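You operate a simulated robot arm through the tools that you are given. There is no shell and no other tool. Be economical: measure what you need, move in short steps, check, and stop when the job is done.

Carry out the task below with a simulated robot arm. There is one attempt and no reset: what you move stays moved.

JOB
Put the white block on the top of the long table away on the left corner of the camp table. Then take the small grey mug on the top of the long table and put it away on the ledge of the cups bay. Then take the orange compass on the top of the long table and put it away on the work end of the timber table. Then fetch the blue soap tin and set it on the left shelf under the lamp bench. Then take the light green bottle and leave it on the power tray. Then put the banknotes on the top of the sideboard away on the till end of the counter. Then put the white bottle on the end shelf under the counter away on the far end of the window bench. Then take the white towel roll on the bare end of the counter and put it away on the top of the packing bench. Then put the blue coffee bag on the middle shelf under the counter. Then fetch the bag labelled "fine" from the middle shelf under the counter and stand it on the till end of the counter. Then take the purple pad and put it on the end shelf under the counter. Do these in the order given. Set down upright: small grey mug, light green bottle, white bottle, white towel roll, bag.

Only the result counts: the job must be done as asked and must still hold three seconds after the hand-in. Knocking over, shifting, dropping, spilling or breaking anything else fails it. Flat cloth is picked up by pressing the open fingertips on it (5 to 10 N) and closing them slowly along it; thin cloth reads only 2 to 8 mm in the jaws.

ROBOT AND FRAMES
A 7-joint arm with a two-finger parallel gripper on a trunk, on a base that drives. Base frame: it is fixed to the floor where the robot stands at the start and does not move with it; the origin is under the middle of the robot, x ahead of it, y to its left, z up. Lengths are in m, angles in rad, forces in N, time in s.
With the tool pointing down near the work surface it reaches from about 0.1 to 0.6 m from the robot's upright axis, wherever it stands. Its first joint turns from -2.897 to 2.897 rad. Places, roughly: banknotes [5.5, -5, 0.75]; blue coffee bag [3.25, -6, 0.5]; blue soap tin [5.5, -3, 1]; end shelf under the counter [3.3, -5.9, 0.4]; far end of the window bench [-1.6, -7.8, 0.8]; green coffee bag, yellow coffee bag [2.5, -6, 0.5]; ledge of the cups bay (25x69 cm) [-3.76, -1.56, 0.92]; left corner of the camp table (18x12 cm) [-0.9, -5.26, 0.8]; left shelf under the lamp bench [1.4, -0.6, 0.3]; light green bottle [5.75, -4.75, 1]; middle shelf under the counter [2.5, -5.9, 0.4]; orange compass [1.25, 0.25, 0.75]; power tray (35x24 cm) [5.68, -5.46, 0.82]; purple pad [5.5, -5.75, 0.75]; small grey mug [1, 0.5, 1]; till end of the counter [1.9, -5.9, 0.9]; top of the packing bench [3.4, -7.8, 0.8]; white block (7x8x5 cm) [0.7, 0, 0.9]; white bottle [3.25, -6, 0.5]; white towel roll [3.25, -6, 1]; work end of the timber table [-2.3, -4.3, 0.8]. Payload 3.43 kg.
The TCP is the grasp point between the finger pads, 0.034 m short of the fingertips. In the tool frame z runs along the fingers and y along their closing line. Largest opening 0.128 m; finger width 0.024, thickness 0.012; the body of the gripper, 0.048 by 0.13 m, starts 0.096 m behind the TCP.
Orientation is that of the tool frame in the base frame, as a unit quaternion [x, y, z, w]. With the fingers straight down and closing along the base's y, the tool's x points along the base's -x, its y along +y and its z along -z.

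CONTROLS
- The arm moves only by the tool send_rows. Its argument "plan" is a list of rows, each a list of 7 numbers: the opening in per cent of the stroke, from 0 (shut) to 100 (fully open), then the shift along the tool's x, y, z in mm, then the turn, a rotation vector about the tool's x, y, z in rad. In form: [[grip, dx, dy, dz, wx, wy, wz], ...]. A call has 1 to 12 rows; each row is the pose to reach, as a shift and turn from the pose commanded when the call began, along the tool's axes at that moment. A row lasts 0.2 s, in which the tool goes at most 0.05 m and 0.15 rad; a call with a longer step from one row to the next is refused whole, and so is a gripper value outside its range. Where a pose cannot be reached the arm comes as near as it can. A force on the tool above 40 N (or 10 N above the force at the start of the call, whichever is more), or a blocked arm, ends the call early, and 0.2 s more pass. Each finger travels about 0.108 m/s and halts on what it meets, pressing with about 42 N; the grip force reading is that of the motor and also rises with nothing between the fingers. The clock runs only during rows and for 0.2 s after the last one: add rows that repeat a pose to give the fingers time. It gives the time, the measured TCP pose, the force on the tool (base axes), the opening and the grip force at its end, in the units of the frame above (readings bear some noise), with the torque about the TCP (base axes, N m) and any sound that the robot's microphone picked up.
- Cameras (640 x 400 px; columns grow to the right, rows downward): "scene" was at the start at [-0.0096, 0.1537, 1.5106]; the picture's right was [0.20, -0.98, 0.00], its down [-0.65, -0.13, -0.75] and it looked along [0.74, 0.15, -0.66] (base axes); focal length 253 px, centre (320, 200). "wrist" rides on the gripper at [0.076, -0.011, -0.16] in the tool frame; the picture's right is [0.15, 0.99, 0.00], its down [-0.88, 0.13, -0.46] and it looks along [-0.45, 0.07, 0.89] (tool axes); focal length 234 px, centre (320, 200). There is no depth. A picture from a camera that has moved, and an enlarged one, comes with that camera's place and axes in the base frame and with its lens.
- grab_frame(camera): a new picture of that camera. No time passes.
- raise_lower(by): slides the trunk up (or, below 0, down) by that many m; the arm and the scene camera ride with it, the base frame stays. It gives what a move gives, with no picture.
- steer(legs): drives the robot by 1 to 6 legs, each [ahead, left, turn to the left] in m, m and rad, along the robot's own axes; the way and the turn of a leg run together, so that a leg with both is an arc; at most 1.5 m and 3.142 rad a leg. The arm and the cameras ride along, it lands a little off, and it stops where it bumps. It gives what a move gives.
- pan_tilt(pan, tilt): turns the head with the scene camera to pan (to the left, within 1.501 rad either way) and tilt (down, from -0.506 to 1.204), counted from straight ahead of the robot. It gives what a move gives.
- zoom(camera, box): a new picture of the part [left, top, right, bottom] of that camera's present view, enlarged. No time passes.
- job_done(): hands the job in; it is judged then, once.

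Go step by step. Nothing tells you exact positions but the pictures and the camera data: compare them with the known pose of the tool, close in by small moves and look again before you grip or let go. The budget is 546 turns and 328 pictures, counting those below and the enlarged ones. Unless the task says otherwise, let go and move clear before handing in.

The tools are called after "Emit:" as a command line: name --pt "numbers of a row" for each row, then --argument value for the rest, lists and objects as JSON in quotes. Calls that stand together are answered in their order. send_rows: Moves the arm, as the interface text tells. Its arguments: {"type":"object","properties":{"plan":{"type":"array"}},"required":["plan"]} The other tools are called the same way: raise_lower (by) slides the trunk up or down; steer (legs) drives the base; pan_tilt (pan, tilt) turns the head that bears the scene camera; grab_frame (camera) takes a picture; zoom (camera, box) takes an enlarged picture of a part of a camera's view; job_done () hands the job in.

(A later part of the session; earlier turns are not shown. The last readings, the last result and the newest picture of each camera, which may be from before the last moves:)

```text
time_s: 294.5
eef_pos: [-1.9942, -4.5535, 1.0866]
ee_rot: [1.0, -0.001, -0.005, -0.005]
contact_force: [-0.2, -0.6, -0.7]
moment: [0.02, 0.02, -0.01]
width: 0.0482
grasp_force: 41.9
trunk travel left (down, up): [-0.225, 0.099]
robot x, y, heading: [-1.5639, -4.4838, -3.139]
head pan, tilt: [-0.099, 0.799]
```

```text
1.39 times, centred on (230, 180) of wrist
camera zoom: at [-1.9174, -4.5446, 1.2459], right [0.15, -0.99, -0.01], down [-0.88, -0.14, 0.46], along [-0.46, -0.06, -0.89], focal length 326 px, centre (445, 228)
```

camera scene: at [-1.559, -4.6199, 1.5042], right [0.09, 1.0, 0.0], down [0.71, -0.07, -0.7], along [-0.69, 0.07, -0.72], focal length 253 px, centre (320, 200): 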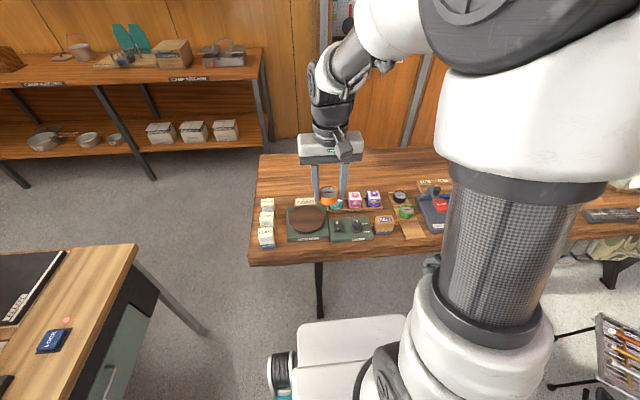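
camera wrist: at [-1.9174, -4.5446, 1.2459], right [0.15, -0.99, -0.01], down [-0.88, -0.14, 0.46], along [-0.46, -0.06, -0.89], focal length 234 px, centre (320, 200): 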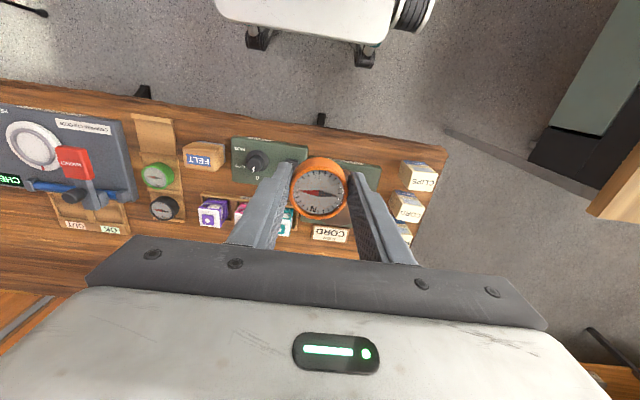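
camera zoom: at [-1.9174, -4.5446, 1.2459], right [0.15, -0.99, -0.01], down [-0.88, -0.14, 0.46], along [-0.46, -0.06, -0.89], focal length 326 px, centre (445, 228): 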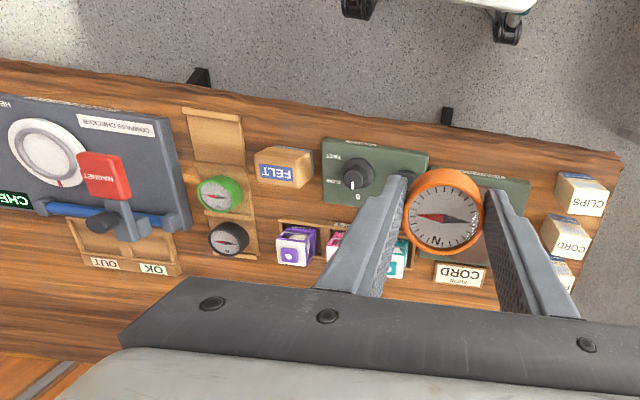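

Behind the LAMPS tray there is bare wood at about (−2.28, −4.37), right at the middle of the work end. I'll drive 0.08 m closer to reach it.

Emit:
steer --legs '[[0.08, -0.05, 0]]'

Emit:
grab_frame --camera "scene"

```text
time_s: 295.6
eef_pos: [-2.0746, -4.5043, 1.087]
ee_rot: [1.0, 0.0, -0.005, -0.005]
contact_force: [0.1, 0.1, 0.2]
moment: [0.02, 0.05, -0.01]
width: 0.0484
grasp_force: 41.8
trunk travel left (down, up): [-0.225, 0.099]
robot x, y, heading: [-1.6473, -4.4339, -3.137]
head pan, tilt: [-0.099, 0.799]
```

```text
256 pictures are left
camera scene: at [-1.6388, -4.5705, 1.5041], right [0.1, 1.0, 0.0], down [0.71, -0.07, -0.7], along [-0.69, 0.07, -0.72], focal length 253 px, centre (320, 200)
```

scene: 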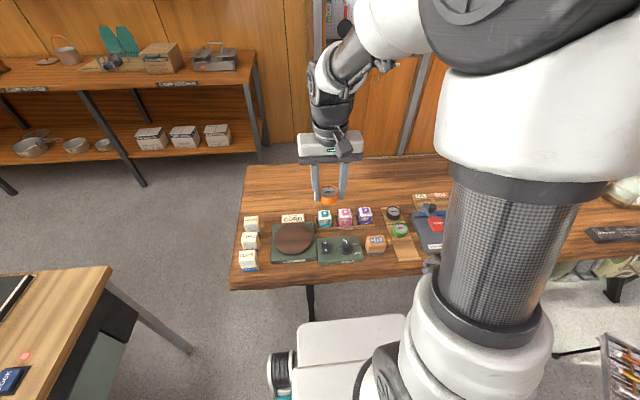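

I'll move over the spot and lower partway.

Emit:
send_rows --pt "0 -38 -25 0 0 0 0" --pt "0 -76 -50 0 0 0 0" --pt "0 -114 -75 0 0 0 0" --pt "0 -152 -100 0 0 0 0" --pt "0 -190 -122 10 0 0 0" --pt "0 -208 -134 40 0 0 0" --pt "0 -208 -134 80 0 0 0" --pt "0 -208 -134 120 0 0 0" --pt "0 -208 -134 160 0 0 0" --pt "0 -208 -134 200 0 0 0" --pt "0 -208 -134 200 0 0 0"

Emit:
grab_frame --camera "wrist"

Emit:
zoom --camera "scene" --box '[240, 130, 460, 270]'

```text
time_s: 298.0
eef_pos: [-2.2846, -4.3684, 0.8903]
ee_rot: [1.0, 0.0, -0.006, -0.005]
contact_force: [0.1, -0.4, -0.1]
moment: [0.02, 0.0, 0.01]
width: 0.0482
grasp_force: 42.2
trunk travel left (down, up): [-0.225, 0.099]
robot x, y, heading: [-1.6426, -4.4404, -3.141]
head pan, tilt: [-0.099, 0.799]
```

```text
255 pictures are left
camera wrist: at [-2.2073, -4.3597, 1.05], right [0.15, -0.99, -0.01], down [-0.88, -0.14, 0.46], along [-0.46, -0.06, -0.89], focal length 234 px, centre (320, 200)
```

wrist: 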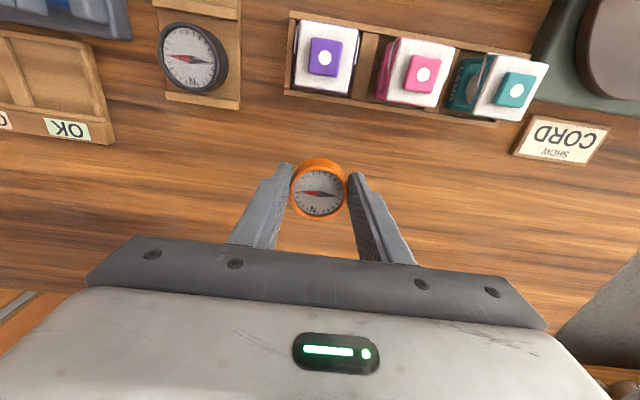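

```text
2.86 times, centred on (350, 200) of scene
camera zoom: at [-1.6389, -4.5706, 1.5041], right [0.1, 1.0, 0.0], down [0.71, -0.07, -0.7], along [-0.69, 0.07, -0.72], focal length 724 px, centre (234, 200)
```

zoom: 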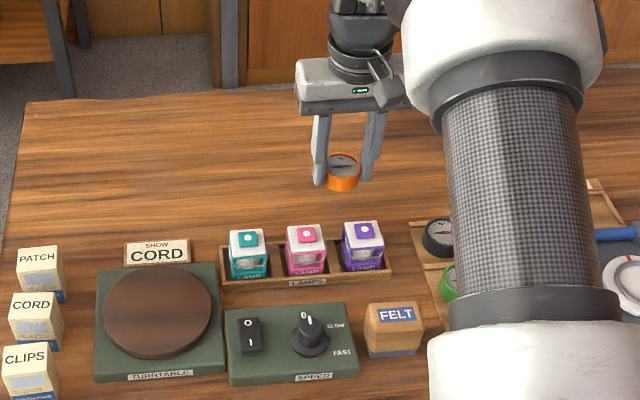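

Clear bare wood below. I'll lower until contact.

Emit:
send_rows --pt "0 0 0 25 0 0 0" --pt "0 0 0 38 0 0 0" --pt "0 0 0 44 0 0 0" --pt "0 0 0 49 0 0 0" --pt "0 0 0 53 0 0 0" --pt "0 0 0 57 0 0 0"

Emit:
zoom --camera "scene" --box '[240, 130, 460, 270]'

```text
time_s: 299.4
eef_pos: [-2.2853, -4.3684, 0.8375]
ee_rot: [1.0, 0.0, -0.009, -0.005]
contact_force: [6.4, -0.4, 26.6]
moment: [-0.3, -0.34, 0.08]
width: 0.0482
grasp_force: 42.2
trunk travel left (down, up): [-0.225, 0.099]
robot x, y, heading: [-1.6482, -4.4386, -3.135]
head pan, tilt: [-0.099, 0.799]
```

```text
2.86 times, centred on (350, 200) of scene
camera zoom: at [-1.6358, -4.5709, 1.5046], right [0.09, 1.0, 0.0], down [0.71, -0.07, -0.7], along [-0.7, 0.07, -0.72], focal length 724 px, centre (234, 200)
```

zoom: 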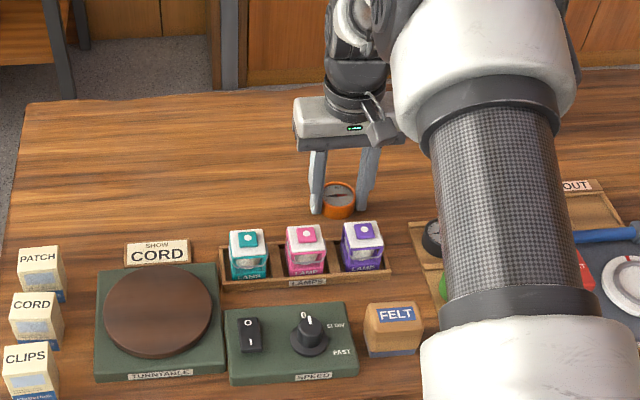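

Touching the table. I'll ease off, release and rise, then retract.

Emit:
send_rows --pt "0 0 0 -4 0 0 0" --pt "40 0 0 -4 0 0 0" --pt "60 0 0 -4 0 0 0" --pt "75 0 0 -4 0 0 0" --pt "75 0 0 -45 0 0 0" --pt "75 0 0 -90 0 0 0" --pt "75 0 0 -135 0 0 0" --pt "75 0 0 -180 0 0 0" --pt "75 20 15 -220 0 0 0" --pt "75 60 35 -235 0 0 0" --pt "75 100 60 -235 0 0 0" --pt "75 140 85 -235 0 0 0"

Emit:
zoom --camera "scene" --box '[240, 130, 460, 270]'

```text
time_s: 302.0
eef_pos: [-2.1424, -4.456, 1.0657]
ee_rot: [1.0, 0.0, -0.006, -0.005]
contact_force: [-0.1, -0.2, -0.9]
moment: [-0.01, -0.01, 0.02]
width: 0.0959
grasp_force: 0.1
trunk travel left (down, up): [-0.225, 0.099]
robot x, y, heading: [-1.6473, -4.4379, -3.14]
head pan, tilt: [-0.099, 0.799]
```

```text
2.86 times, centred on (350, 200) of scene
camera zoom: at [-1.6386, -4.5706, 1.5041], right [0.09, 1.0, 0.0], down [0.71, -0.07, -0.7], along [-0.69, 0.07, -0.72], focal length 724 px, centre (234, 200)
```

zoom: 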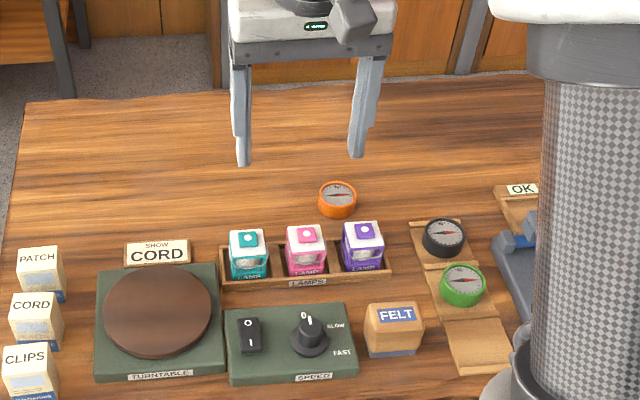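

The compass is placed. Next the blue soap tin at the far side (x ≈ 5.5, y ≈ −3). I'll back out, turn and look along the shop.

Emit:
steer --legs '[[-1.4, 0, 0], [-0.9, 0.25, 0], [0, 0, 3.14]]'

Emit:
pan_tilt --pan 0.0 --tilt 0.35

Emit:
grab_frame --camera "scene"

Emit:
pan_tilt --pan 0.7 --tilt 0.35

Emit:
grab_frame --camera "scene"

```text
time_s: 321.1
eef_pos: [1.1728, -4.6277, 1.0665]
ee_rot: [-0.004, 1.0, -0.006, 0.005]
contact_force: [-0.5, -0.5, 0.2]
moment: [-0.01, 0.02, 0.02]
width: 0.096
grasp_force: 0.1
trunk travel left (down, up): [-0.225, 0.099]
robot x, y, heading: [0.673, -4.6497, 0.012]
head pan, tilt: [-0.099, 0.799]
```

```text
time_s: 322.0
eef_pos: [1.1731, -4.6274, 1.0657]
ee_rot: [-0.003, 1.0, -0.005, 0.005]
contact_force: [0.5, 0.3, 0.1]
moment: [-0.06, 0.01, 0.01]
width: 0.0959
grasp_force: 0.0
trunk travel left (down, up): [-0.225, 0.099]
robot x, y, heading: [0.6762, -4.6501, 0.013]
head pan, tilt: [0.0, 0.351]
```

```text
251 pictures are left
camera scene: at [0.6759, -4.5137, 1.5437], right [0.01, -1.0, 0.0], down [-0.34, 0.0, -0.94], along [0.94, 0.01, -0.34], focal length 253 px, centre (320, 200)
```

scene: 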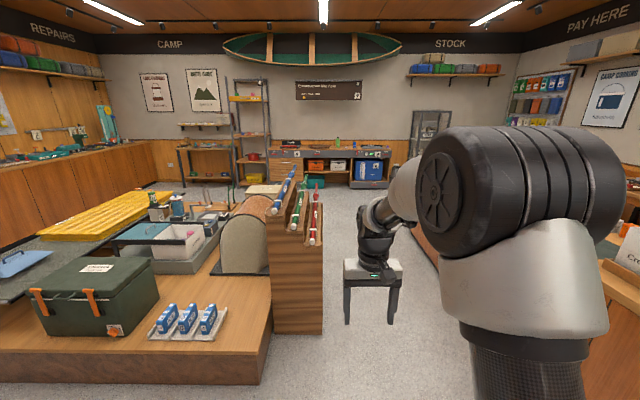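

```text
time_s: 323.1
eef_pos: [1.1718, -4.6259, 1.0656]
ee_rot: [-0.003, 1.0, -0.006, 0.005]
contact_force: [0.8, -0.3, -0.3]
moment: [-0.04, 0.0, 0.01]
width: 0.0959
grasp_force: 0.0
trunk travel left (down, up): [-0.225, 0.099]
robot x, y, heading: [0.678, -4.6525, 0.014]
head pan, tilt: [0.7, 0.351]
```

```text
250 pictures are left
camera scene: at [0.6533, -4.454, 1.5437], right [0.65, -0.76, 0.0], down [-0.26, -0.22, -0.94], along [0.71, 0.61, -0.34], focal length 253 px, centre (320, 200)
```

scene: 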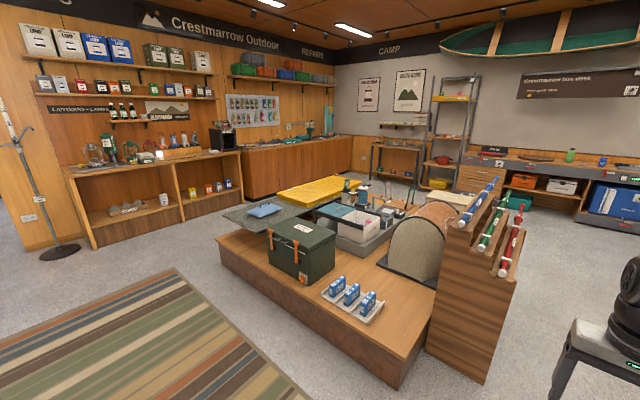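

A good overview: lamp bench at upper left, hire desk with the light green bottle at the back. I'll zoom to find the blue soap tin.

Emit:
zoom --camera "scene" --box '[340, 90, 500, 200]'

Emit:
zoom --camera "scene" --box '[480, 120, 640, 230]'

Emit:
zoom --camera "scene" --box '[60, 110, 260, 260]'

```text
3.64 times, centred on (420, 145) of scene
camera zoom: at [0.6533, -4.454, 1.5437], right [0.65, -0.76, 0.0], down [-0.26, -0.22, -0.94], along [0.71, 0.61, -0.34], focal length 921 px, centre (-44, 400)
```

zoom: 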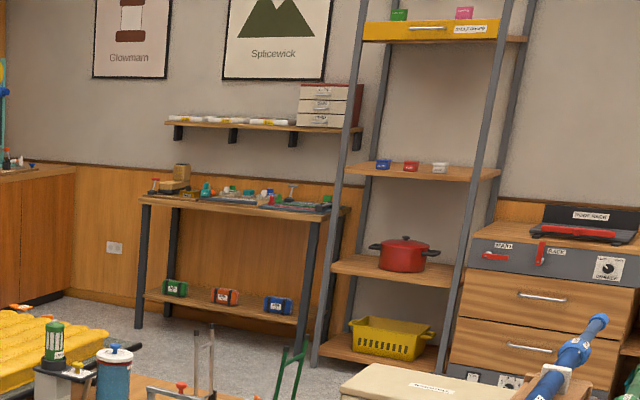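

```text
3.64 times, centred on (560, 175) of scene
camera zoom: at [0.6533, -4.454, 1.5437], right [0.65, -0.76, 0.0], down [-0.26, -0.22, -0.94], along [0.71, 0.61, -0.34], focal length 921 px, centre (-553, 291)
```

zoom: 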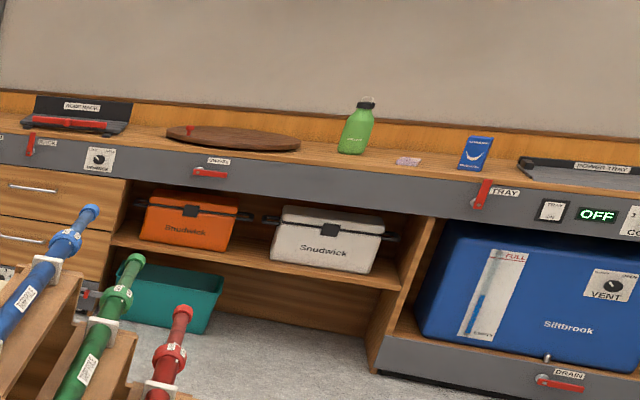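

```text
2.67 times, centred on (160, 185) of scene
camera zoom: at [0.6533, -4.454, 1.5437], right [0.65, -0.76, 0.0], down [-0.26, -0.22, -0.94], along [0.71, 0.61, -0.34], focal length 676 px, centre (747, 240)
```

zoom: 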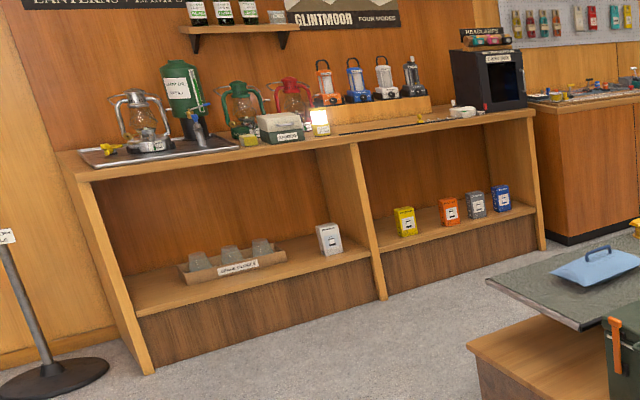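

The rack shelf at about z 1.08 holds three small tins, the blue one leftmost near (5.5, −3.04). I'll drive through the lane at y ≈ −5.05 to x ≈ 4.5.

Emit:
steer --legs '[[0, -0.4, -0.013], [1.4, 0, 0], [1.4, 0, 0], [0.9, 0, 0]]'

Emit:
pan_tilt --pan 0.8 --tilt 0.35

Emit:
grab_frame --camera "scene"

Emit:
pan_tilt --pan 0.0 --tilt 0.5

Emit:
grab_frame --camera "scene"

```text
time_s: 345.1
eef_pos: [4.8947, -4.9892, 1.066]
ee_rot: [-0.008, 1.0, -0.004, 0.006]
contact_force: [0.6, 0.5, -0.2]
moment: [0.0, 0.0, -0.01]
width: 0.0959
grasp_force: 0.0
trunk travel left (down, up): [-0.225, 0.099]
robot x, y, heading: [4.4001, -5.0155, 0.021]
head pan, tilt: [0.7, 0.351]
```

```text
time_s: 345.7
eef_pos: [4.894, -4.9898, 1.0655]
ee_rot: [-0.007, 1.0, -0.005, 0.006]
contact_force: [0.6, 0.6, 0.0]
moment: [0.04, -0.03, -0.02]
width: 0.0961
grasp_force: 0.1
trunk travel left (down, up): [-0.225, 0.099]
robot x, y, heading: [4.3966, -5.0181, 0.02]
head pan, tilt: [0.799, 0.351]
```

```text
246 pictures are left
camera scene: at [4.3675, -4.814, 1.5437], right [0.73, -0.68, 0.0], down [-0.24, -0.25, -0.94], along [0.64, 0.68, -0.34], focal length 253 px, centre (320, 200)
```

scene: 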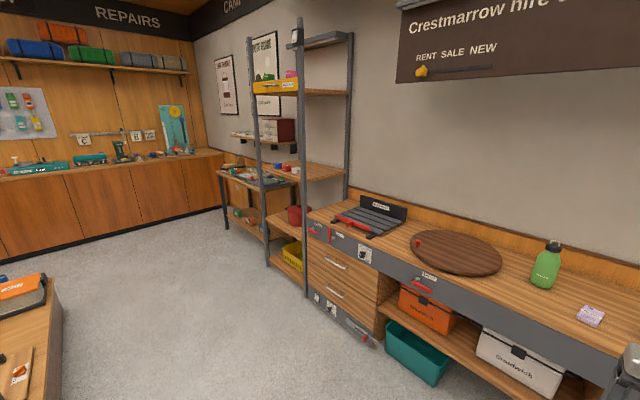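

```text
time_s: 346.9
eef_pos: [4.8938, -4.9896, 1.0667]
ee_rot: [-0.008, 1.0, -0.006, 0.005]
contact_force: [0.4, -1.2, 0.1]
moment: [-0.04, -0.01, -0.01]
width: 0.0959
grasp_force: 0.1
trunk travel left (down, up): [-0.225, 0.099]
robot x, y, heading: [4.3976, -5.015, 0.02]
head pan, tilt: [0.0, 0.499]
```

```text
245 pictures are left
camera scene: at [4.3948, -4.8802, 1.5301], right [0.02, -1.0, 0.0], down [-0.48, -0.01, -0.88], along [0.88, 0.02, -0.48], focal length 253 px, centre (320, 200)
```

scene: 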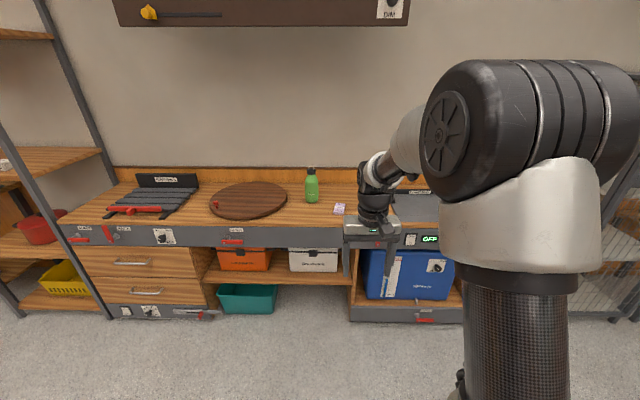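

I'll go ahead 0.3 and strafe north to face the rack.

Emit:
steer --legs '[[0.3, 0, -0.02], [0, 1.4, 0], [0, 0.5, 0]]'

Emit:
pan_tilt --pan 0.1 --tilt 0.5

Emit:
grab_frame --camera "scene"

```text
time_s: 367.0
eef_pos: [5.1919, -3.0995, 1.0666]
ee_rot: [0.002, 1.0, -0.006, 0.006]
contact_force: [-0.5, 0.1, -1.1]
moment: [0.0, -0.01, 0.0]
width: 0.0964
grasp_force: 0.1
trunk travel left (down, up): [-0.225, 0.099]
robot x, y, heading: [4.6972, -3.1213, 0.002]
head pan, tilt: [0.0, 0.499]
```

```text
time_s: 367.7
eef_pos: [5.193, -3.1012, 1.0657]
ee_rot: [0.001, 1.0, -0.005, 0.006]
contact_force: [-0.5, -0.3, -0.2]
moment: [-0.01, -0.02, 0.02]
width: 0.096
grasp_force: 0.1
trunk travel left (down, up): [-0.225, 0.099]
robot x, y, heading: [4.6959, -3.1202, -0.003]
head pan, tilt: [0.099, 0.499]
```

```text
244 pictures are left
camera scene: at [4.6937, -2.9735, 1.5301], right [0.1, -0.99, 0.0], down [-0.48, -0.05, -0.88], along [0.87, 0.09, -0.48], focal length 253 px, centre (320, 200)
```

scene: 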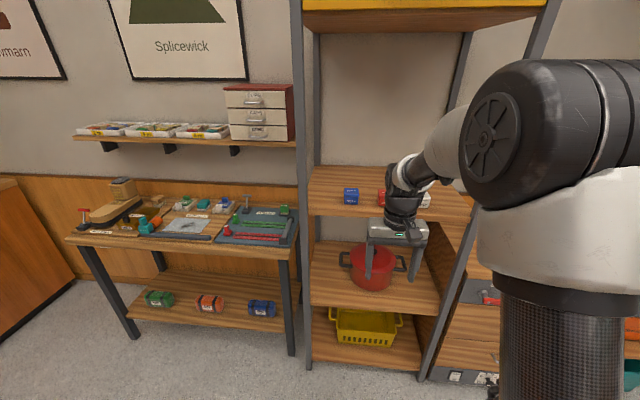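

Emit:
zoom --camera "scene" --box '[290, 150, 490, 260]'

```text
3.20 times, centred on (390, 205) of scene
camera zoom: at [4.6937, -2.9735, 1.5301], right [0.1, -0.99, 0.0], down [-0.48, -0.05, -0.88], along [0.87, 0.09, -0.48], focal length 811 px, centre (96, 184)
```

zoom: 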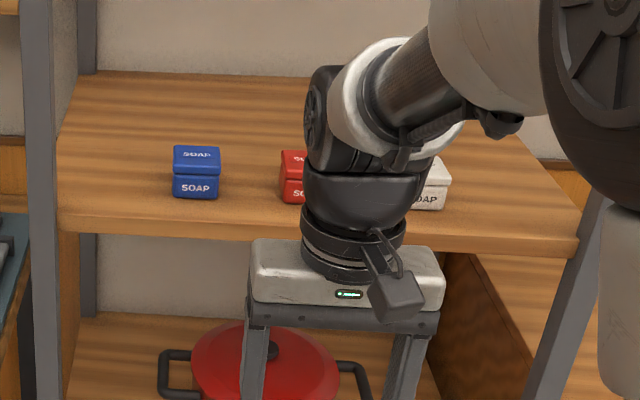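

The blue tin is at about (5.54, −3.00) on a shelf near z 1.06, about 5.6 cm wide with 7 cm to the red one. I'll raise the hand and move closer.

Emit:
send_rows --pt "70 0 0 -45 0 0 0" --pt "70 20 0 -90 0 0 0" --pt "70 50 0 -135 0 0 0" --pt "70 80 0 -180 0 0 0" --pt "70 80 0 -200 0 0 0" --pt "70 80 0 -200 0 0 0"

Emit:
steer --legs '[[0.28, 0.06, 0]]'

Emit:
pan_tilt --pan -0.1 --tilt 0.6

Emit:
grab_frame --camera "scene"

Emit:
grab_frame --camera "wrist"

```text
refused: row 3 steps farther than a row can; nothing moved
```

```text
time_s: 369.7
eef_pos: [5.473, -3.0403, 1.0671]
ee_rot: [0.001, 1.0, -0.005, 0.005]
contact_force: [-0.1, 0.1, -0.5]
moment: [0.02, 0.02, 0.02]
width: 0.0959
grasp_force: 0.0
trunk travel left (down, up): [-0.225, 0.099]
robot x, y, heading: [4.9753, -3.0606, -0.001]
head pan, tilt: [0.099, 0.499]
```

```text
time_s: 370.4
eef_pos: [5.473, -3.0395, 1.0649]
ee_rot: [0.002, 1.0, -0.005, 0.005]
contact_force: [0.5, -0.5, 0.0]
moment: [-0.01, -0.03, -0.03]
width: 0.0958
grasp_force: 0.1
trunk travel left (down, up): [-0.225, 0.099]
robot x, y, heading: [4.9767, -3.0578, -0.001]
head pan, tilt: [-0.099, 0.6]
```

```text
242 pictures are left
camera scene: at [4.9717, -2.9311, 1.521], right [-0.1, -1.0, 0.0], down [-0.56, 0.06, -0.83], along [0.82, -0.08, -0.56], focal length 253 px, centre (320, 200)
```

scene: 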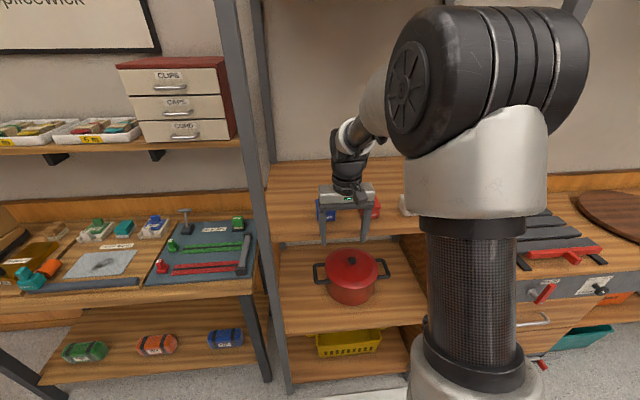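

```text
241 pictures are left
camera wrist: at [5.3943, -3.0504, 1.2251], right [-0.14, 0.99, -0.01], down [0.88, 0.13, 0.46], along [0.46, 0.06, -0.89], focal length 234 px, centre (320, 200)
```

wrist: 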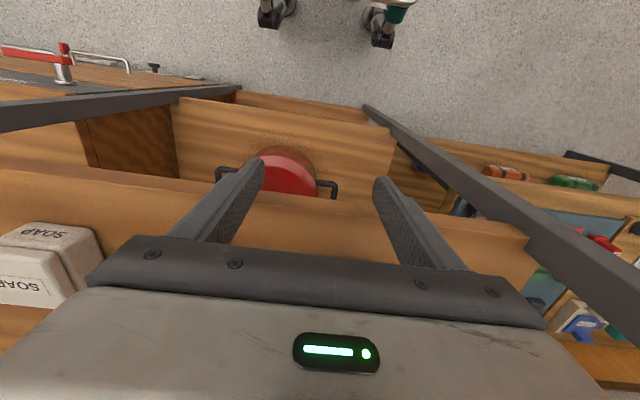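

The raise was refused but the drive still happened; no contact, luckily. I'll back off a little, raise the hand with shorter steps and look again.

Emit:
steer --legs '[[-0.12, 0, 0]]'

Emit:
send_rows --pt "70 0 0 -45 0 0 0" --pt "70 0 0 -90 0 0 0" --pt "70 0 0 -135 0 0 0" --pt "70 0 0 -180 0 0 0" --pt "70 0 0 -210 0 0 0" --pt "70 0 0 -210 0 0 0"

Emit:
grab_frame --camera "scene"

Emit:
grab_frame --camera "wrist"

```text
time_s: 371.7
eef_pos: [5.3518, -3.0407, 1.0667]
ee_rot: [0.002, 1.0, -0.005, 0.006]
contact_force: [-0.1, 0.0, -0.2]
moment: [0.01, 0.0, -0.01]
width: 0.0959
grasp_force: 0.0
trunk travel left (down, up): [-0.225, 0.099]
robot x, y, heading: [4.8543, -3.058, 0.006]
head pan, tilt: [-0.099, 0.6]
```

```text
time_s: 373.1
eef_pos: [5.351, -3.0396, 1.2768]
ee_rot: [0.002, 1.0, -0.006, 0.006]
contact_force: [0.0, 0.5, 0.5]
moment: [0.02, 0.01, 0.01]
width: 0.0894
grasp_force: 0.1
trunk travel left (down, up): [-0.225, 0.099]
robot x, y, heading: [4.8561, -3.059, 0.005]
head pan, tilt: [-0.099, 0.6]
```

```text
240 pictures are left
camera scene: at [4.8517, -2.9313, 1.521], right [-0.1, -1.0, 0.0], down [-0.56, 0.06, -0.83], along [0.82, -0.08, -0.56], focal length 253 px, centre (320, 200)
```

scene: 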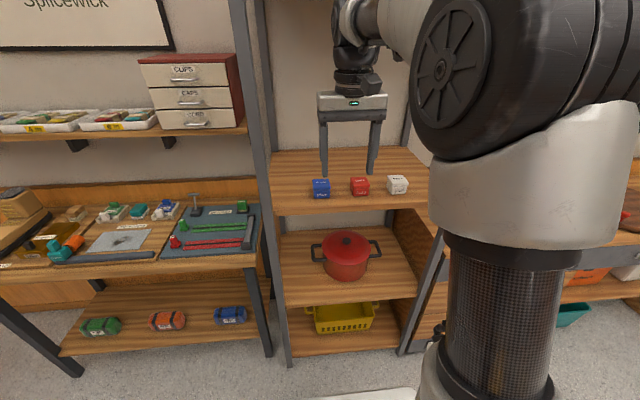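

```text
239 pictures are left
camera wrist: at [5.2726, -3.0488, 1.4355], right [-0.14, 0.99, -0.01], down [0.88, 0.13, 0.46], along [0.46, 0.06, -0.89], focal length 234 px, centre (320, 200)
```

wrist: 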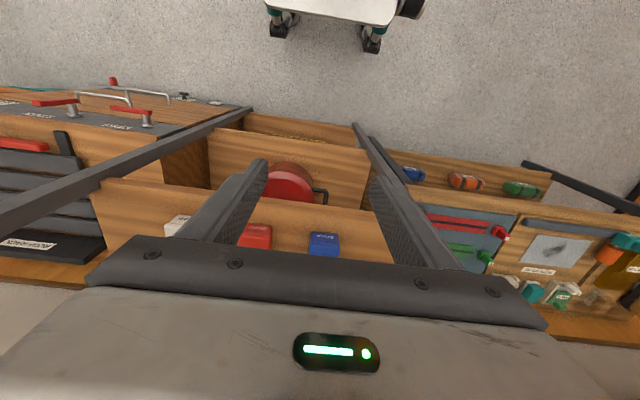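

Tin top is near (5.51, −3.004, ~1.11). I'll drive 0.1 forward, move over it and look.

Emit:
steer --legs '[[0.1, 0, 0]]'

Emit:
send_rows --pt "70 -30 18 0 0 0 0" --pt "70 -58 36 20 0 0 0" --pt "70 -58 36 50 0 0 0" --pt "70 -58 36 80 0 0 0" --pt "70 -58 36 80 0 0 0"

Emit:
grab_frame --camera "wrist"

Emit:
grab_frame --camera "scene"

```text
time_s: 374.2
eef_pos: [5.4506, -3.0396, 1.2746]
ee_rot: [0.002, 1.0, -0.006, 0.005]
contact_force: [0.5, 0.2, 1.2]
moment: [0.02, 0.03, -0.03]
width: 0.0897
grasp_force: 0.1
trunk travel left (down, up): [-0.225, 0.099]
robot x, y, heading: [4.9526, -3.0628, 0.004]
head pan, tilt: [-0.099, 0.6]
```

```text
time_s: 375.4
eef_pos: [5.5091, -3.0035, 1.1968]
ee_rot: [0.002, 1.0, -0.005, 0.006]
contact_force: [0.3, 0.2, 0.5]
moment: [-0.01, -0.01, -0.05]
width: 0.0898
grasp_force: 0.1
trunk travel left (down, up): [-0.225, 0.099]
robot x, y, heading: [4.9541, -3.0609, 0.008]
head pan, tilt: [-0.099, 0.6]
```

```text
238 pictures are left
camera wrist: at [5.4311, -3.0135, 1.3559], right [-0.14, 0.99, -0.01], down [0.88, 0.13, 0.46], along [0.46, 0.06, -0.89], focal length 234 px, centre (320, 200)
```

wrist: 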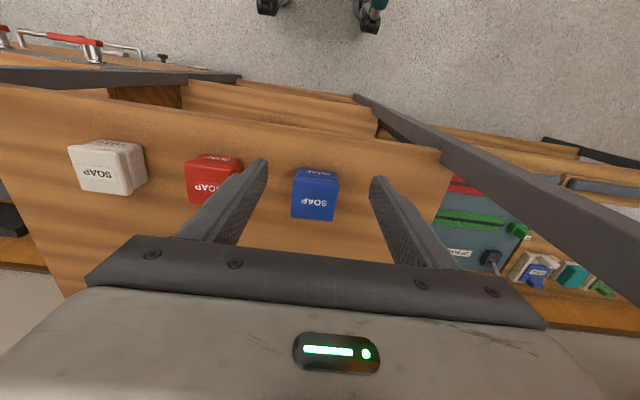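

```text
237 pictures are left
camera scene: at [4.9515, -2.9311, 1.521], right [-0.1, -1.0, 0.0], down [-0.56, 0.06, -0.83], along [0.82, -0.08, -0.56], focal length 253 px, centre (320, 200)
```

scene: 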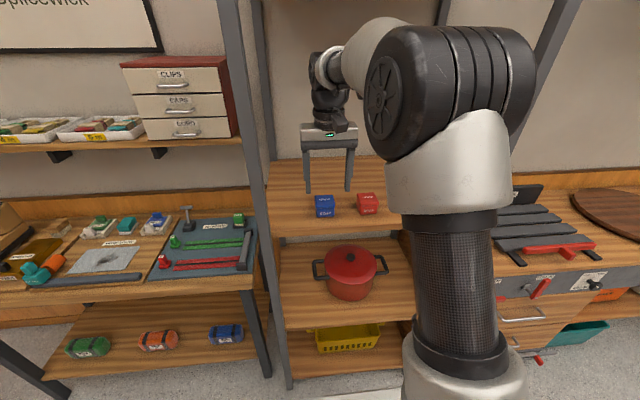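

Refined: tin top centre at (5.569, −3.003, 1.098). I'll move forward 60 mm and go down around it.

Emit:
send_rows --pt "70 -30 1 0 0 0 0" --pt "70 -60 1 20 0 0 0" --pt "70 -60 1 50 0 0 0" --pt "70 -60 1 80 0 0 0" --pt "70 -60 1 92 0 0 0" --pt "70 -60 1 92 0 0 0"

Emit:
grab_frame --camera "wrist"

Emit:
zoom --camera "scene" --box '[260, 130, 420, 240]'

```text
time_s: 376.8
eef_pos: [5.5707, -3.0032, 1.1044]
ee_rot: [0.001, 1.0, -0.005, 0.005]
contact_force: [0.0, 0.2, 0.2]
moment: [-0.04, -0.01, 0.04]
width: 0.0897
grasp_force: 0.0
trunk travel left (down, up): [-0.225, 0.099]
robot x, y, heading: [4.957, -3.0604, 0.001]
head pan, tilt: [-0.099, 0.6]
```

```text
236 pictures are left
camera wrist: at [5.493, -3.0133, 1.2637], right [-0.14, 0.99, -0.01], down [0.88, 0.13, 0.46], along [0.46, 0.06, -0.89], focal length 234 px, centre (320, 200)
```

wrist: 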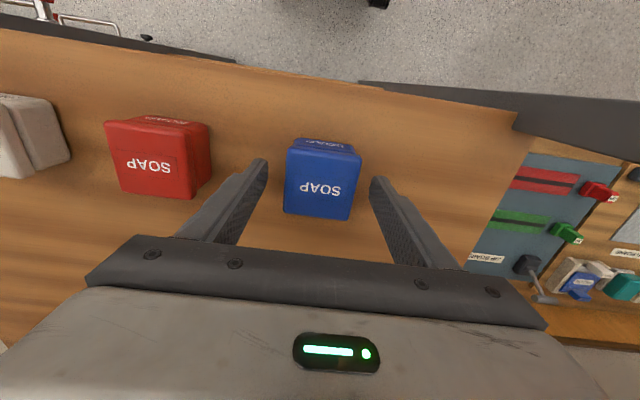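

```text
3.64 times, centred on (340, 185) of scene
camera zoom: at [4.9514, -2.9312, 1.521], right [-0.1, -1.0, 0.0], down [-0.56, 0.06, -0.83], along [0.82, -0.08, -0.56], focal length 921 px, centre (247, 254)
```

zoom: 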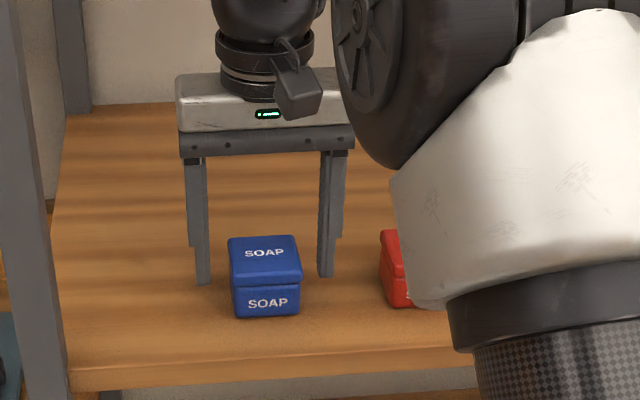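

Well aligned. I'll lower 14 mm and close.

Emit:
send_rows --pt "70 0 0 8 0 0 0" --pt "70 0 0 14 0 0 0" --pt "55 0 0 14 0 0 0" --pt "40 0 0 14 0 0 0" --pt "20 0 0 14 0 0 0" --pt "0 0 0 14 0 0 0" --pt "0 0 0 14 0 0 0"

Emit:
grab_frame --camera "wrist"

```text
time_s: 378.4
eef_pos: [5.5711, -3.0046, 1.0915]
ee_rot: [0.001, 1.0, -0.005, 0.007]
contact_force: [0.9, 0.3, 0.6]
moment: [0.0, 0.02, 0.04]
width: 0.0563
grasp_force: 41.8
trunk travel left (down, up): [-0.225, 0.099]
robot x, y, heading: [4.9573, -3.0609, 0.004]
head pan, tilt: [-0.099, 0.6]
```

```text
234 pictures are left
camera wrist: at [5.4929, -3.0139, 1.2504], right [-0.14, 0.99, -0.01], down [0.88, 0.13, 0.46], along [0.46, 0.06, -0.89], focal length 234 px, centre (320, 200)
```

wrist: 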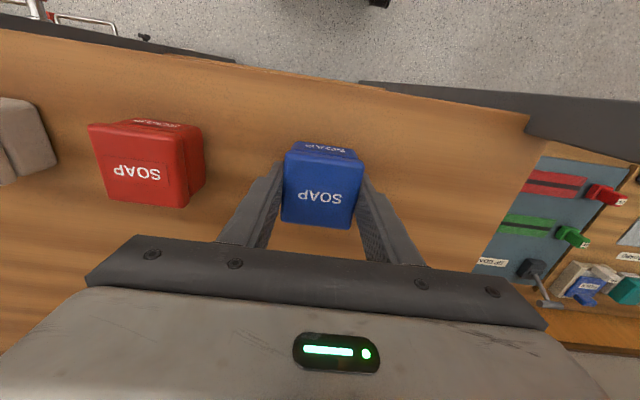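

The tin is held (56 mm). I'll lift it, back off and look at the lane along the repair benches.

Emit:
send_rows --pt "0 0 0 -40 0 0 0" --pt "0 0 0 -85 0 0 0" --pt "0 0 0 -120 0 0 0" --pt "0 0 0 -120 0 0 0"

Emit:
steer --legs '[[-0.2, 0, 0]]'

Emit:
send_rows --pt "0 40 0 0 0 0 0" --pt "0 80 0 0 0 0 0" --pt "0 120 0 0 0 0 0" --pt "0 160 0 0 0 0 0" --pt "0 190 0 0 0 0 0"

Emit:
pan_tilt --pan 1.45 --tilt 0.45

Emit:
grab_frame --camera "scene"

```text
time_s: 379.4
eef_pos: [5.5687, -3.0032, 1.2109]
ee_rot: [0.002, 1.0, -0.006, 0.005]
contact_force: [-0.5, -0.4, -1.4]
moment: [0.0, -0.02, -0.02]
width: 0.0563
grasp_force: 41.8
trunk travel left (down, up): [-0.225, 0.099]
robot x, y, heading: [4.9551, -3.0592, -0.0]
head pan, tilt: [-0.099, 0.6]
```

```text
time_s: 381.0
eef_pos: [5.3695, -3.0041, 1.2119]
ee_rot: [0.001, 1.0, -0.005, 0.006]
contact_force: [-0.1, 0.3, -1.3]
moment: [0.0, -0.01, 0.0]
width: 0.0561
grasp_force: 41.9
trunk travel left (down, up): [-0.225, 0.099]
robot x, y, heading: [4.758, -3.0596, 0.001]
head pan, tilt: [-0.099, 0.6]
```

```text
time_s: 382.2
eef_pos: [5.1803, -3.0017, 1.2088]
ee_rot: [0.001, 1.0, -0.005, 0.004]
contact_force: [-0.9, 0.5, -0.2]
moment: [0.04, 0.02, 0.03]
width: 0.0563
grasp_force: 42.0
trunk travel left (down, up): [-0.225, 0.099]
robot x, y, heading: [4.7597, -3.0593, -0.001]
head pan, tilt: [-0.099, 0.6]
```

```text
time_s: 383.8
eef_pos: [5.1816, -3.0031, 1.2091]
ee_rot: [0.001, 1.0, -0.005, 0.005]
contact_force: [0.7, 0.7, -1.0]
moment: [-0.01, 0.01, -0.01]
width: 0.0562
grasp_force: 42.0
trunk travel left (down, up): [-0.225, 0.099]
robot x, y, heading: [4.7527, -3.0624, 0.01]
head pan, tilt: [1.45, 0.45]
```

```text
233 pictures are left
camera scene: at [4.6743, -2.8316, 1.5345], right [0.99, -0.12, 0.0], down [-0.05, -0.43, -0.9], along [0.11, 0.89, -0.44], focal length 253 px, centre (320, 200)
```

scene: 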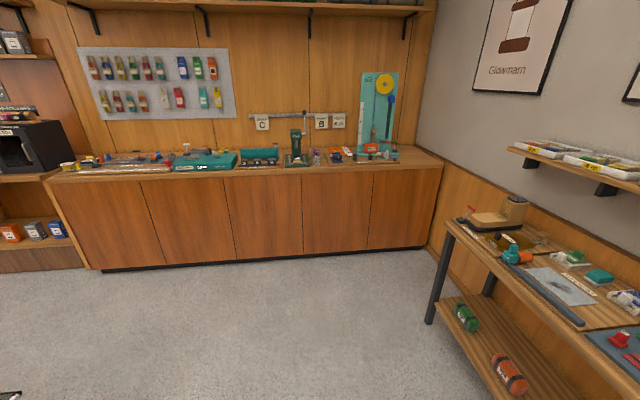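

The benches to the north leave a wide lane. I'll turn left to face +y, go to y ≈ −1.6 and look along the lane.

Emit:
steer --legs '[[0, 0, 1.57], [1.42, 0, 0]]'

Emit:
pan_tilt --pan 1.4 --tilt 0.5

Emit:
grab_frame --camera "scene"

```text
time_s: 394.8
eef_pos: [4.703, -1.2151, 1.2089]
ee_rot: [-0.704, 0.71, 0.0, 0.007]
contact_force: [0.2, -0.6, -0.6]
moment: [-0.03, 0.03, 0.03]
width: 0.0564
grasp_force: 42.0
trunk travel left (down, up): [-0.225, 0.099]
robot x, y, heading: [4.7627, -1.6396, 1.567]
head pan, tilt: [1.45, 0.45]
```

```text
time_s: 395.5
eef_pos: [4.7041, -1.2162, 1.2092]
ee_rot: [-0.704, 0.71, 0.0, 0.007]
contact_force: [-0.5, -0.2, -1.0]
moment: [0.02, -0.01, 0.03]
width: 0.0564
grasp_force: 41.5
trunk travel left (down, up): [-0.225, 0.099]
robot x, y, heading: [4.7592, -1.6366, 1.568]
head pan, tilt: [1.4, 0.499]
```

```text
232 pictures are left
camera scene: at [4.5262, -1.7164, 1.5301], right [0.17, 0.98, 0.0], down [0.47, -0.08, -0.88], along [-0.86, 0.15, -0.48], focal length 253 px, centre (320, 200)
```

scene: 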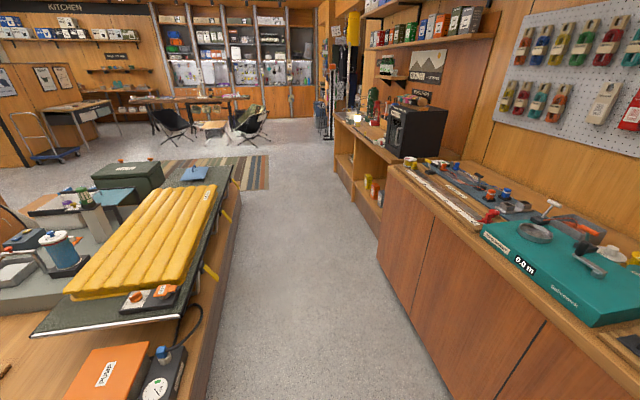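

The lane is clear, with the platform edge at y −2.19 and cabinets at −0.94. I'll strafe along it to x ≈ 1.45.

Emit:
steer --legs '[[0.02, 1.4, 0], [0, 1.4, 0], [0, 0.5, 0]]'

Emit:
pan_tilt --pan 0.15 --tilt 0.7

Emit:
grab_frame --camera "scene"

```text
time_s: 427.2
eef_pos: [1.4086, -1.1502, 1.2086]
ee_rot: [-0.7, 0.714, -0.001, 0.008]
contact_force: [0.7, -0.7, -0.5]
moment: [-0.02, -0.01, -0.01]
width: 0.0563
grasp_force: 42.2
trunk travel left (down, up): [-0.225, 0.099]
robot x, y, heading: [1.4597, -1.5758, 1.557]
head pan, tilt: [1.4, 0.499]
```

```text
time_s: 428.7
eef_pos: [1.4083, -1.1493, 1.209]
ee_rot: [-0.7, 0.714, 0.0, 0.008]
contact_force: [0.2, -0.5, -1.5]
moment: [0.01, 0.01, 0.0]
width: 0.0563
grasp_force: 41.8
trunk travel left (down, up): [-0.225, 0.099]
robot x, y, heading: [1.4597, -1.5753, 1.554]
head pan, tilt: [0.15, 0.7]
```

```text
231 pictures are left
camera scene: at [1.3034, -1.5823, 1.5124], right [0.99, 0.14, 0.0], down [0.09, -0.64, -0.77], along [-0.1, 0.76, -0.64], focal length 253 px, centre (320, 200)
```

scene: 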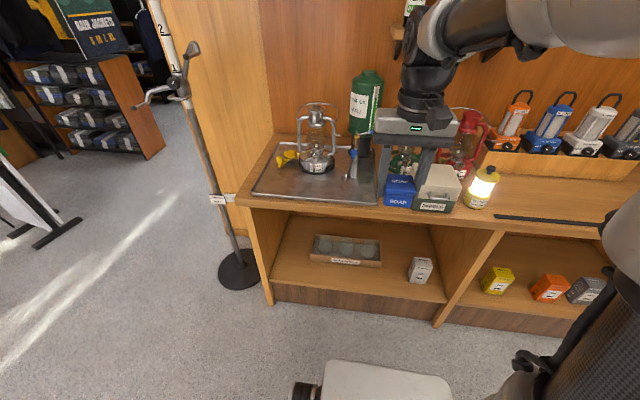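

The left shelf has a free front strip at about (1.38, −0.74) before the glasses tray. The bench top overhangs it, so I must enter with the hand level: back off, roll the hand 180° (camera up) and then pitch it.

Emit:
steer --legs '[[-0.15, 0, 0.01]]'

Emit:
send_rows --pt "0 0 0 0 0 0 -0.14" --pt "0 0 0 0 0 0 -0.28" --pt "0 0 0 0 0 0 -0.42" --pt "0 0 0 0 0 0 -0.56" --pt "0 0 0 0 0 0 -0.7" --pt "0 0 0 0 0 0 -0.84" --pt "0 0 0 0 0 0 -0.98" --pt "0 0 0 0 0 0 -1.12" --pt "0 0 0 0 0 0 -1.26" --pt "0 0 0 0 0 0 -1.4" --pt "0 0 0 0 0 0 -1.54" --pt "0 0 0 0 0 0 -1.57"

Emit:
send_rows --pt "0 0 0 0 0 0 -0.14" --pt "0 0 0 0 0 0 -0.28" --pt "0 0 0 0 0 0 -0.42" --pt "0 0 0 0 0 0 -0.56" --pt "0 0 0 0 0 0 -0.7" --pt "0 0 0 0 0 0 -0.84" --pt "0 0 0 0 0 0 -0.98" --pt "0 0 0 0 0 0 -1.12" --pt "0 0 0 0 0 0 -1.26" --pt "0 0 0 0 0 0 -1.4" --pt "0 0 0 0 0 0 -1.54" --pt "0 0 0 0 0 0 -1.57"

```text
time_s: 430.1
eef_pos: [1.4025, -1.3035, 1.2084]
ee_rot: [-0.704, 0.711, 0.0, 0.009]
contact_force: [-1.0, 0.4, 0.0]
moment: [0.0, -0.02, 0.0]
width: 0.0562
grasp_force: 41.7
trunk travel left (down, up): [-0.225, 0.099]
robot x, y, heading: [1.4591, -1.7235, 1.562]
head pan, tilt: [0.15, 0.7]
```

```text
time_s: 432.7
eef_pos: [1.4024, -1.3025, 1.209]
ee_rot: [1.0, -0.004, 0.005, -0.005]
contact_force: [-0.2, 0.6, -1.4]
moment: [0.02, -0.01, 0.0]
width: 0.0563
grasp_force: 41.6
trunk travel left (down, up): [-0.225, 0.099]
robot x, y, heading: [1.4543, -1.7275, 1.569]
head pan, tilt: [0.15, 0.7]
```

```text
time_s: 435.3
eef_pos: [1.4016, -1.3024, 1.2093]
ee_rot: [0.71, 0.704, 0.007, 0.001]
contact_force: [-0.1, -0.7, -1.2]
moment: [0.0, 0.0, 0.0]
width: 0.0562
grasp_force: 42.7
trunk travel left (down, up): [-0.225, 0.099]
robot x, y, heading: [1.4561, -1.7302, 1.564]
head pan, tilt: [0.15, 0.7]
```

The roll worked. Next I'll extend the arm forward and pitch the hand to level.

Emit:
send_rows --pt "0 45 0 0 0 0 0" --pt "0 90 0 0 0 0 0" --pt "0 130 0 0 0 0 0" --pt "0 165 0 0 0 0 0" --pt "0 165 0 0 0 0.14 0" --pt "0 165 0 0 0 0.28 0" --pt "0 165 0 0 0 0.42 0" --pt "0 165 0 0 0 0.56 0" --pt "0 165 0 0 0 0.7 0" --pt "0 165 0 0 0 0.84 0" --pt "0 165 0 0 0 0.98 0" --pt "0 165 0 0 0 0.98 0"

Emit:
raise_lower --by -0.22

Emit:
grab_frame --camera "scene"

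```text
time_s: 437.9
eef_pos: [1.4062, -1.1372, 1.2121]
ee_rot: [0.633, 0.625, 0.331, -0.314]
contact_force: [0.1, 0.9, -0.2]
moment: [-0.03, 0.02, -0.01]
width: 0.0561
grasp_force: 42.2
trunk travel left (down, up): [-0.225, 0.099]
robot x, y, heading: [1.4593, -1.7257, 1.568]
head pan, tilt: [0.15, 0.7]
```

```text
time_s: 440.2
eef_pos: [1.4071, -1.1371, 0.9914]
ee_rot: [0.633, 0.626, 0.331, -0.314]
contact_force: [0.1, -1.0, -1.3]
moment: [-0.03, 0.02, -0.01]
width: 0.0561
grasp_force: 42.3
trunk travel left (down, up): [-0.005, 0.319]
robot x, y, heading: [1.4562, -1.7263, 1.568]
head pan, tilt: [0.15, 0.7]
```

```text
230 pictures are left
camera scene: at [1.302, -1.735, 1.2924], right [0.99, 0.15, 0.0], down [0.09, -0.64, -0.76], along [-0.11, 0.76, -0.64], focal length 253 px, centre (320, 200)
```

scene: 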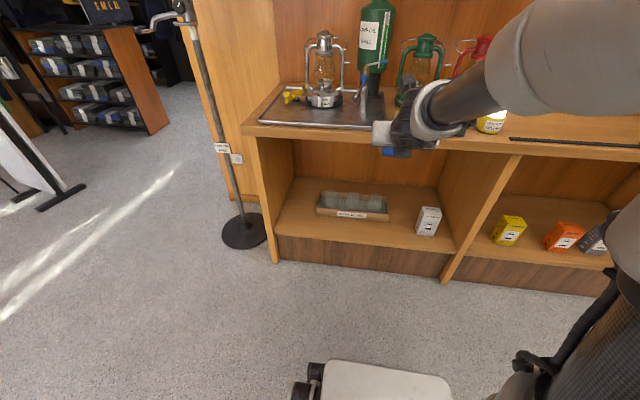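

The tilt works and the shelf is at z ≈ 0.28. I'll lower the hand in front of the opening by 0.4 m.

Emit:
send_rows --pt "0 -37 0 25 0 0 0" --pt "0 -74 0 50 0 0 0" --pt "0 -111 0 74 0 0 0" --pt "0 -148 0 99 0 0 0" --pt "0 -185 0 124 0 0 0" --pt "0 -222 0 149 0 0 0" --pt "0 -259 0 174 0 0 0" --pt "0 -296 0 198 0 0 0" --pt "0 -332 0 223 0 0 0" --pt "0 -332 0 223 0 0 0"

Emit:
grab_frame --camera "scene"

Emit:
grab_frame --camera "wrist"

```text
time_s: 442.4
eef_pos: [1.4119, -1.1385, 0.6272]
ee_rot: [0.633, 0.626, 0.331, -0.314]
contact_force: [0.2, 0.1, -1.0]
moment: [-0.03, -0.02, 0.01]
width: 0.0561
grasp_force: 41.9
out of reach, approached as far as the arm can: row 9, 10
trunk travel left (down, up): [-0.005, 0.319]
robot x, y, heading: [1.4588, -1.7271, 1.564]
head pan, tilt: [0.15, 0.7]
```

```text
229 pictures are left
camera scene: at [1.302, -1.7351, 1.2924], right [0.99, 0.15, 0.0], down [0.09, -0.64, -0.76], along [-0.11, 0.76, -0.64], focal length 253 px, centre (320, 200)
```

scene: 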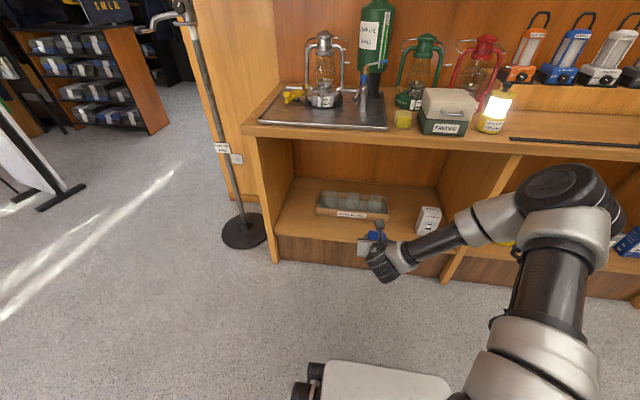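

```text
228 pictures are left
camera wrist: at [1.3955, -1.2233, 0.7836], right [0.99, 0.07, 0.14], down [0.12, -0.89, -0.45], along [0.09, 0.46, -0.88], focal length 234 px, centre (320, 200)
```

wrist: 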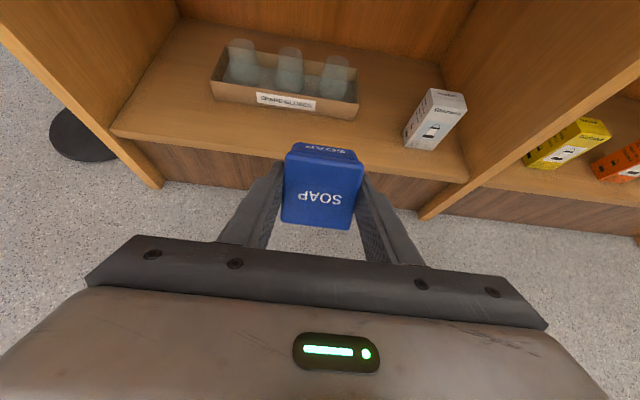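

The arm can't go lower at this pitch, so a gentler tilt is better: about 0.45 rad is enough to get under the bench top. I'll reduce the tilt and check.

Emit:
send_rows --pt "0 0 0 0 0 -0.14 0" --pt "0 0 0 0 0 -0.28 0" --pt "0 0 0 0 0 -0.42 0" --pt "0 0 0 0 0 -0.53 0" --pt "0 0 0 0 0 -0.53 0"

```text
time_s: 443.6
eef_pos: [1.4108, -1.1383, 0.6283]
ee_rot: [0.696, 0.687, 0.154, -0.141]
contact_force: [-0.4, 0.9, -1.5]
moment: [-0.01, 0.03, 0.01]
width: 0.0563
grasp_force: 41.9
trunk travel left (down, up): [-0.005, 0.319]
robot x, y, heading: [1.4549, -1.7287, 1.567]
head pan, tilt: [0.15, 0.7]
```

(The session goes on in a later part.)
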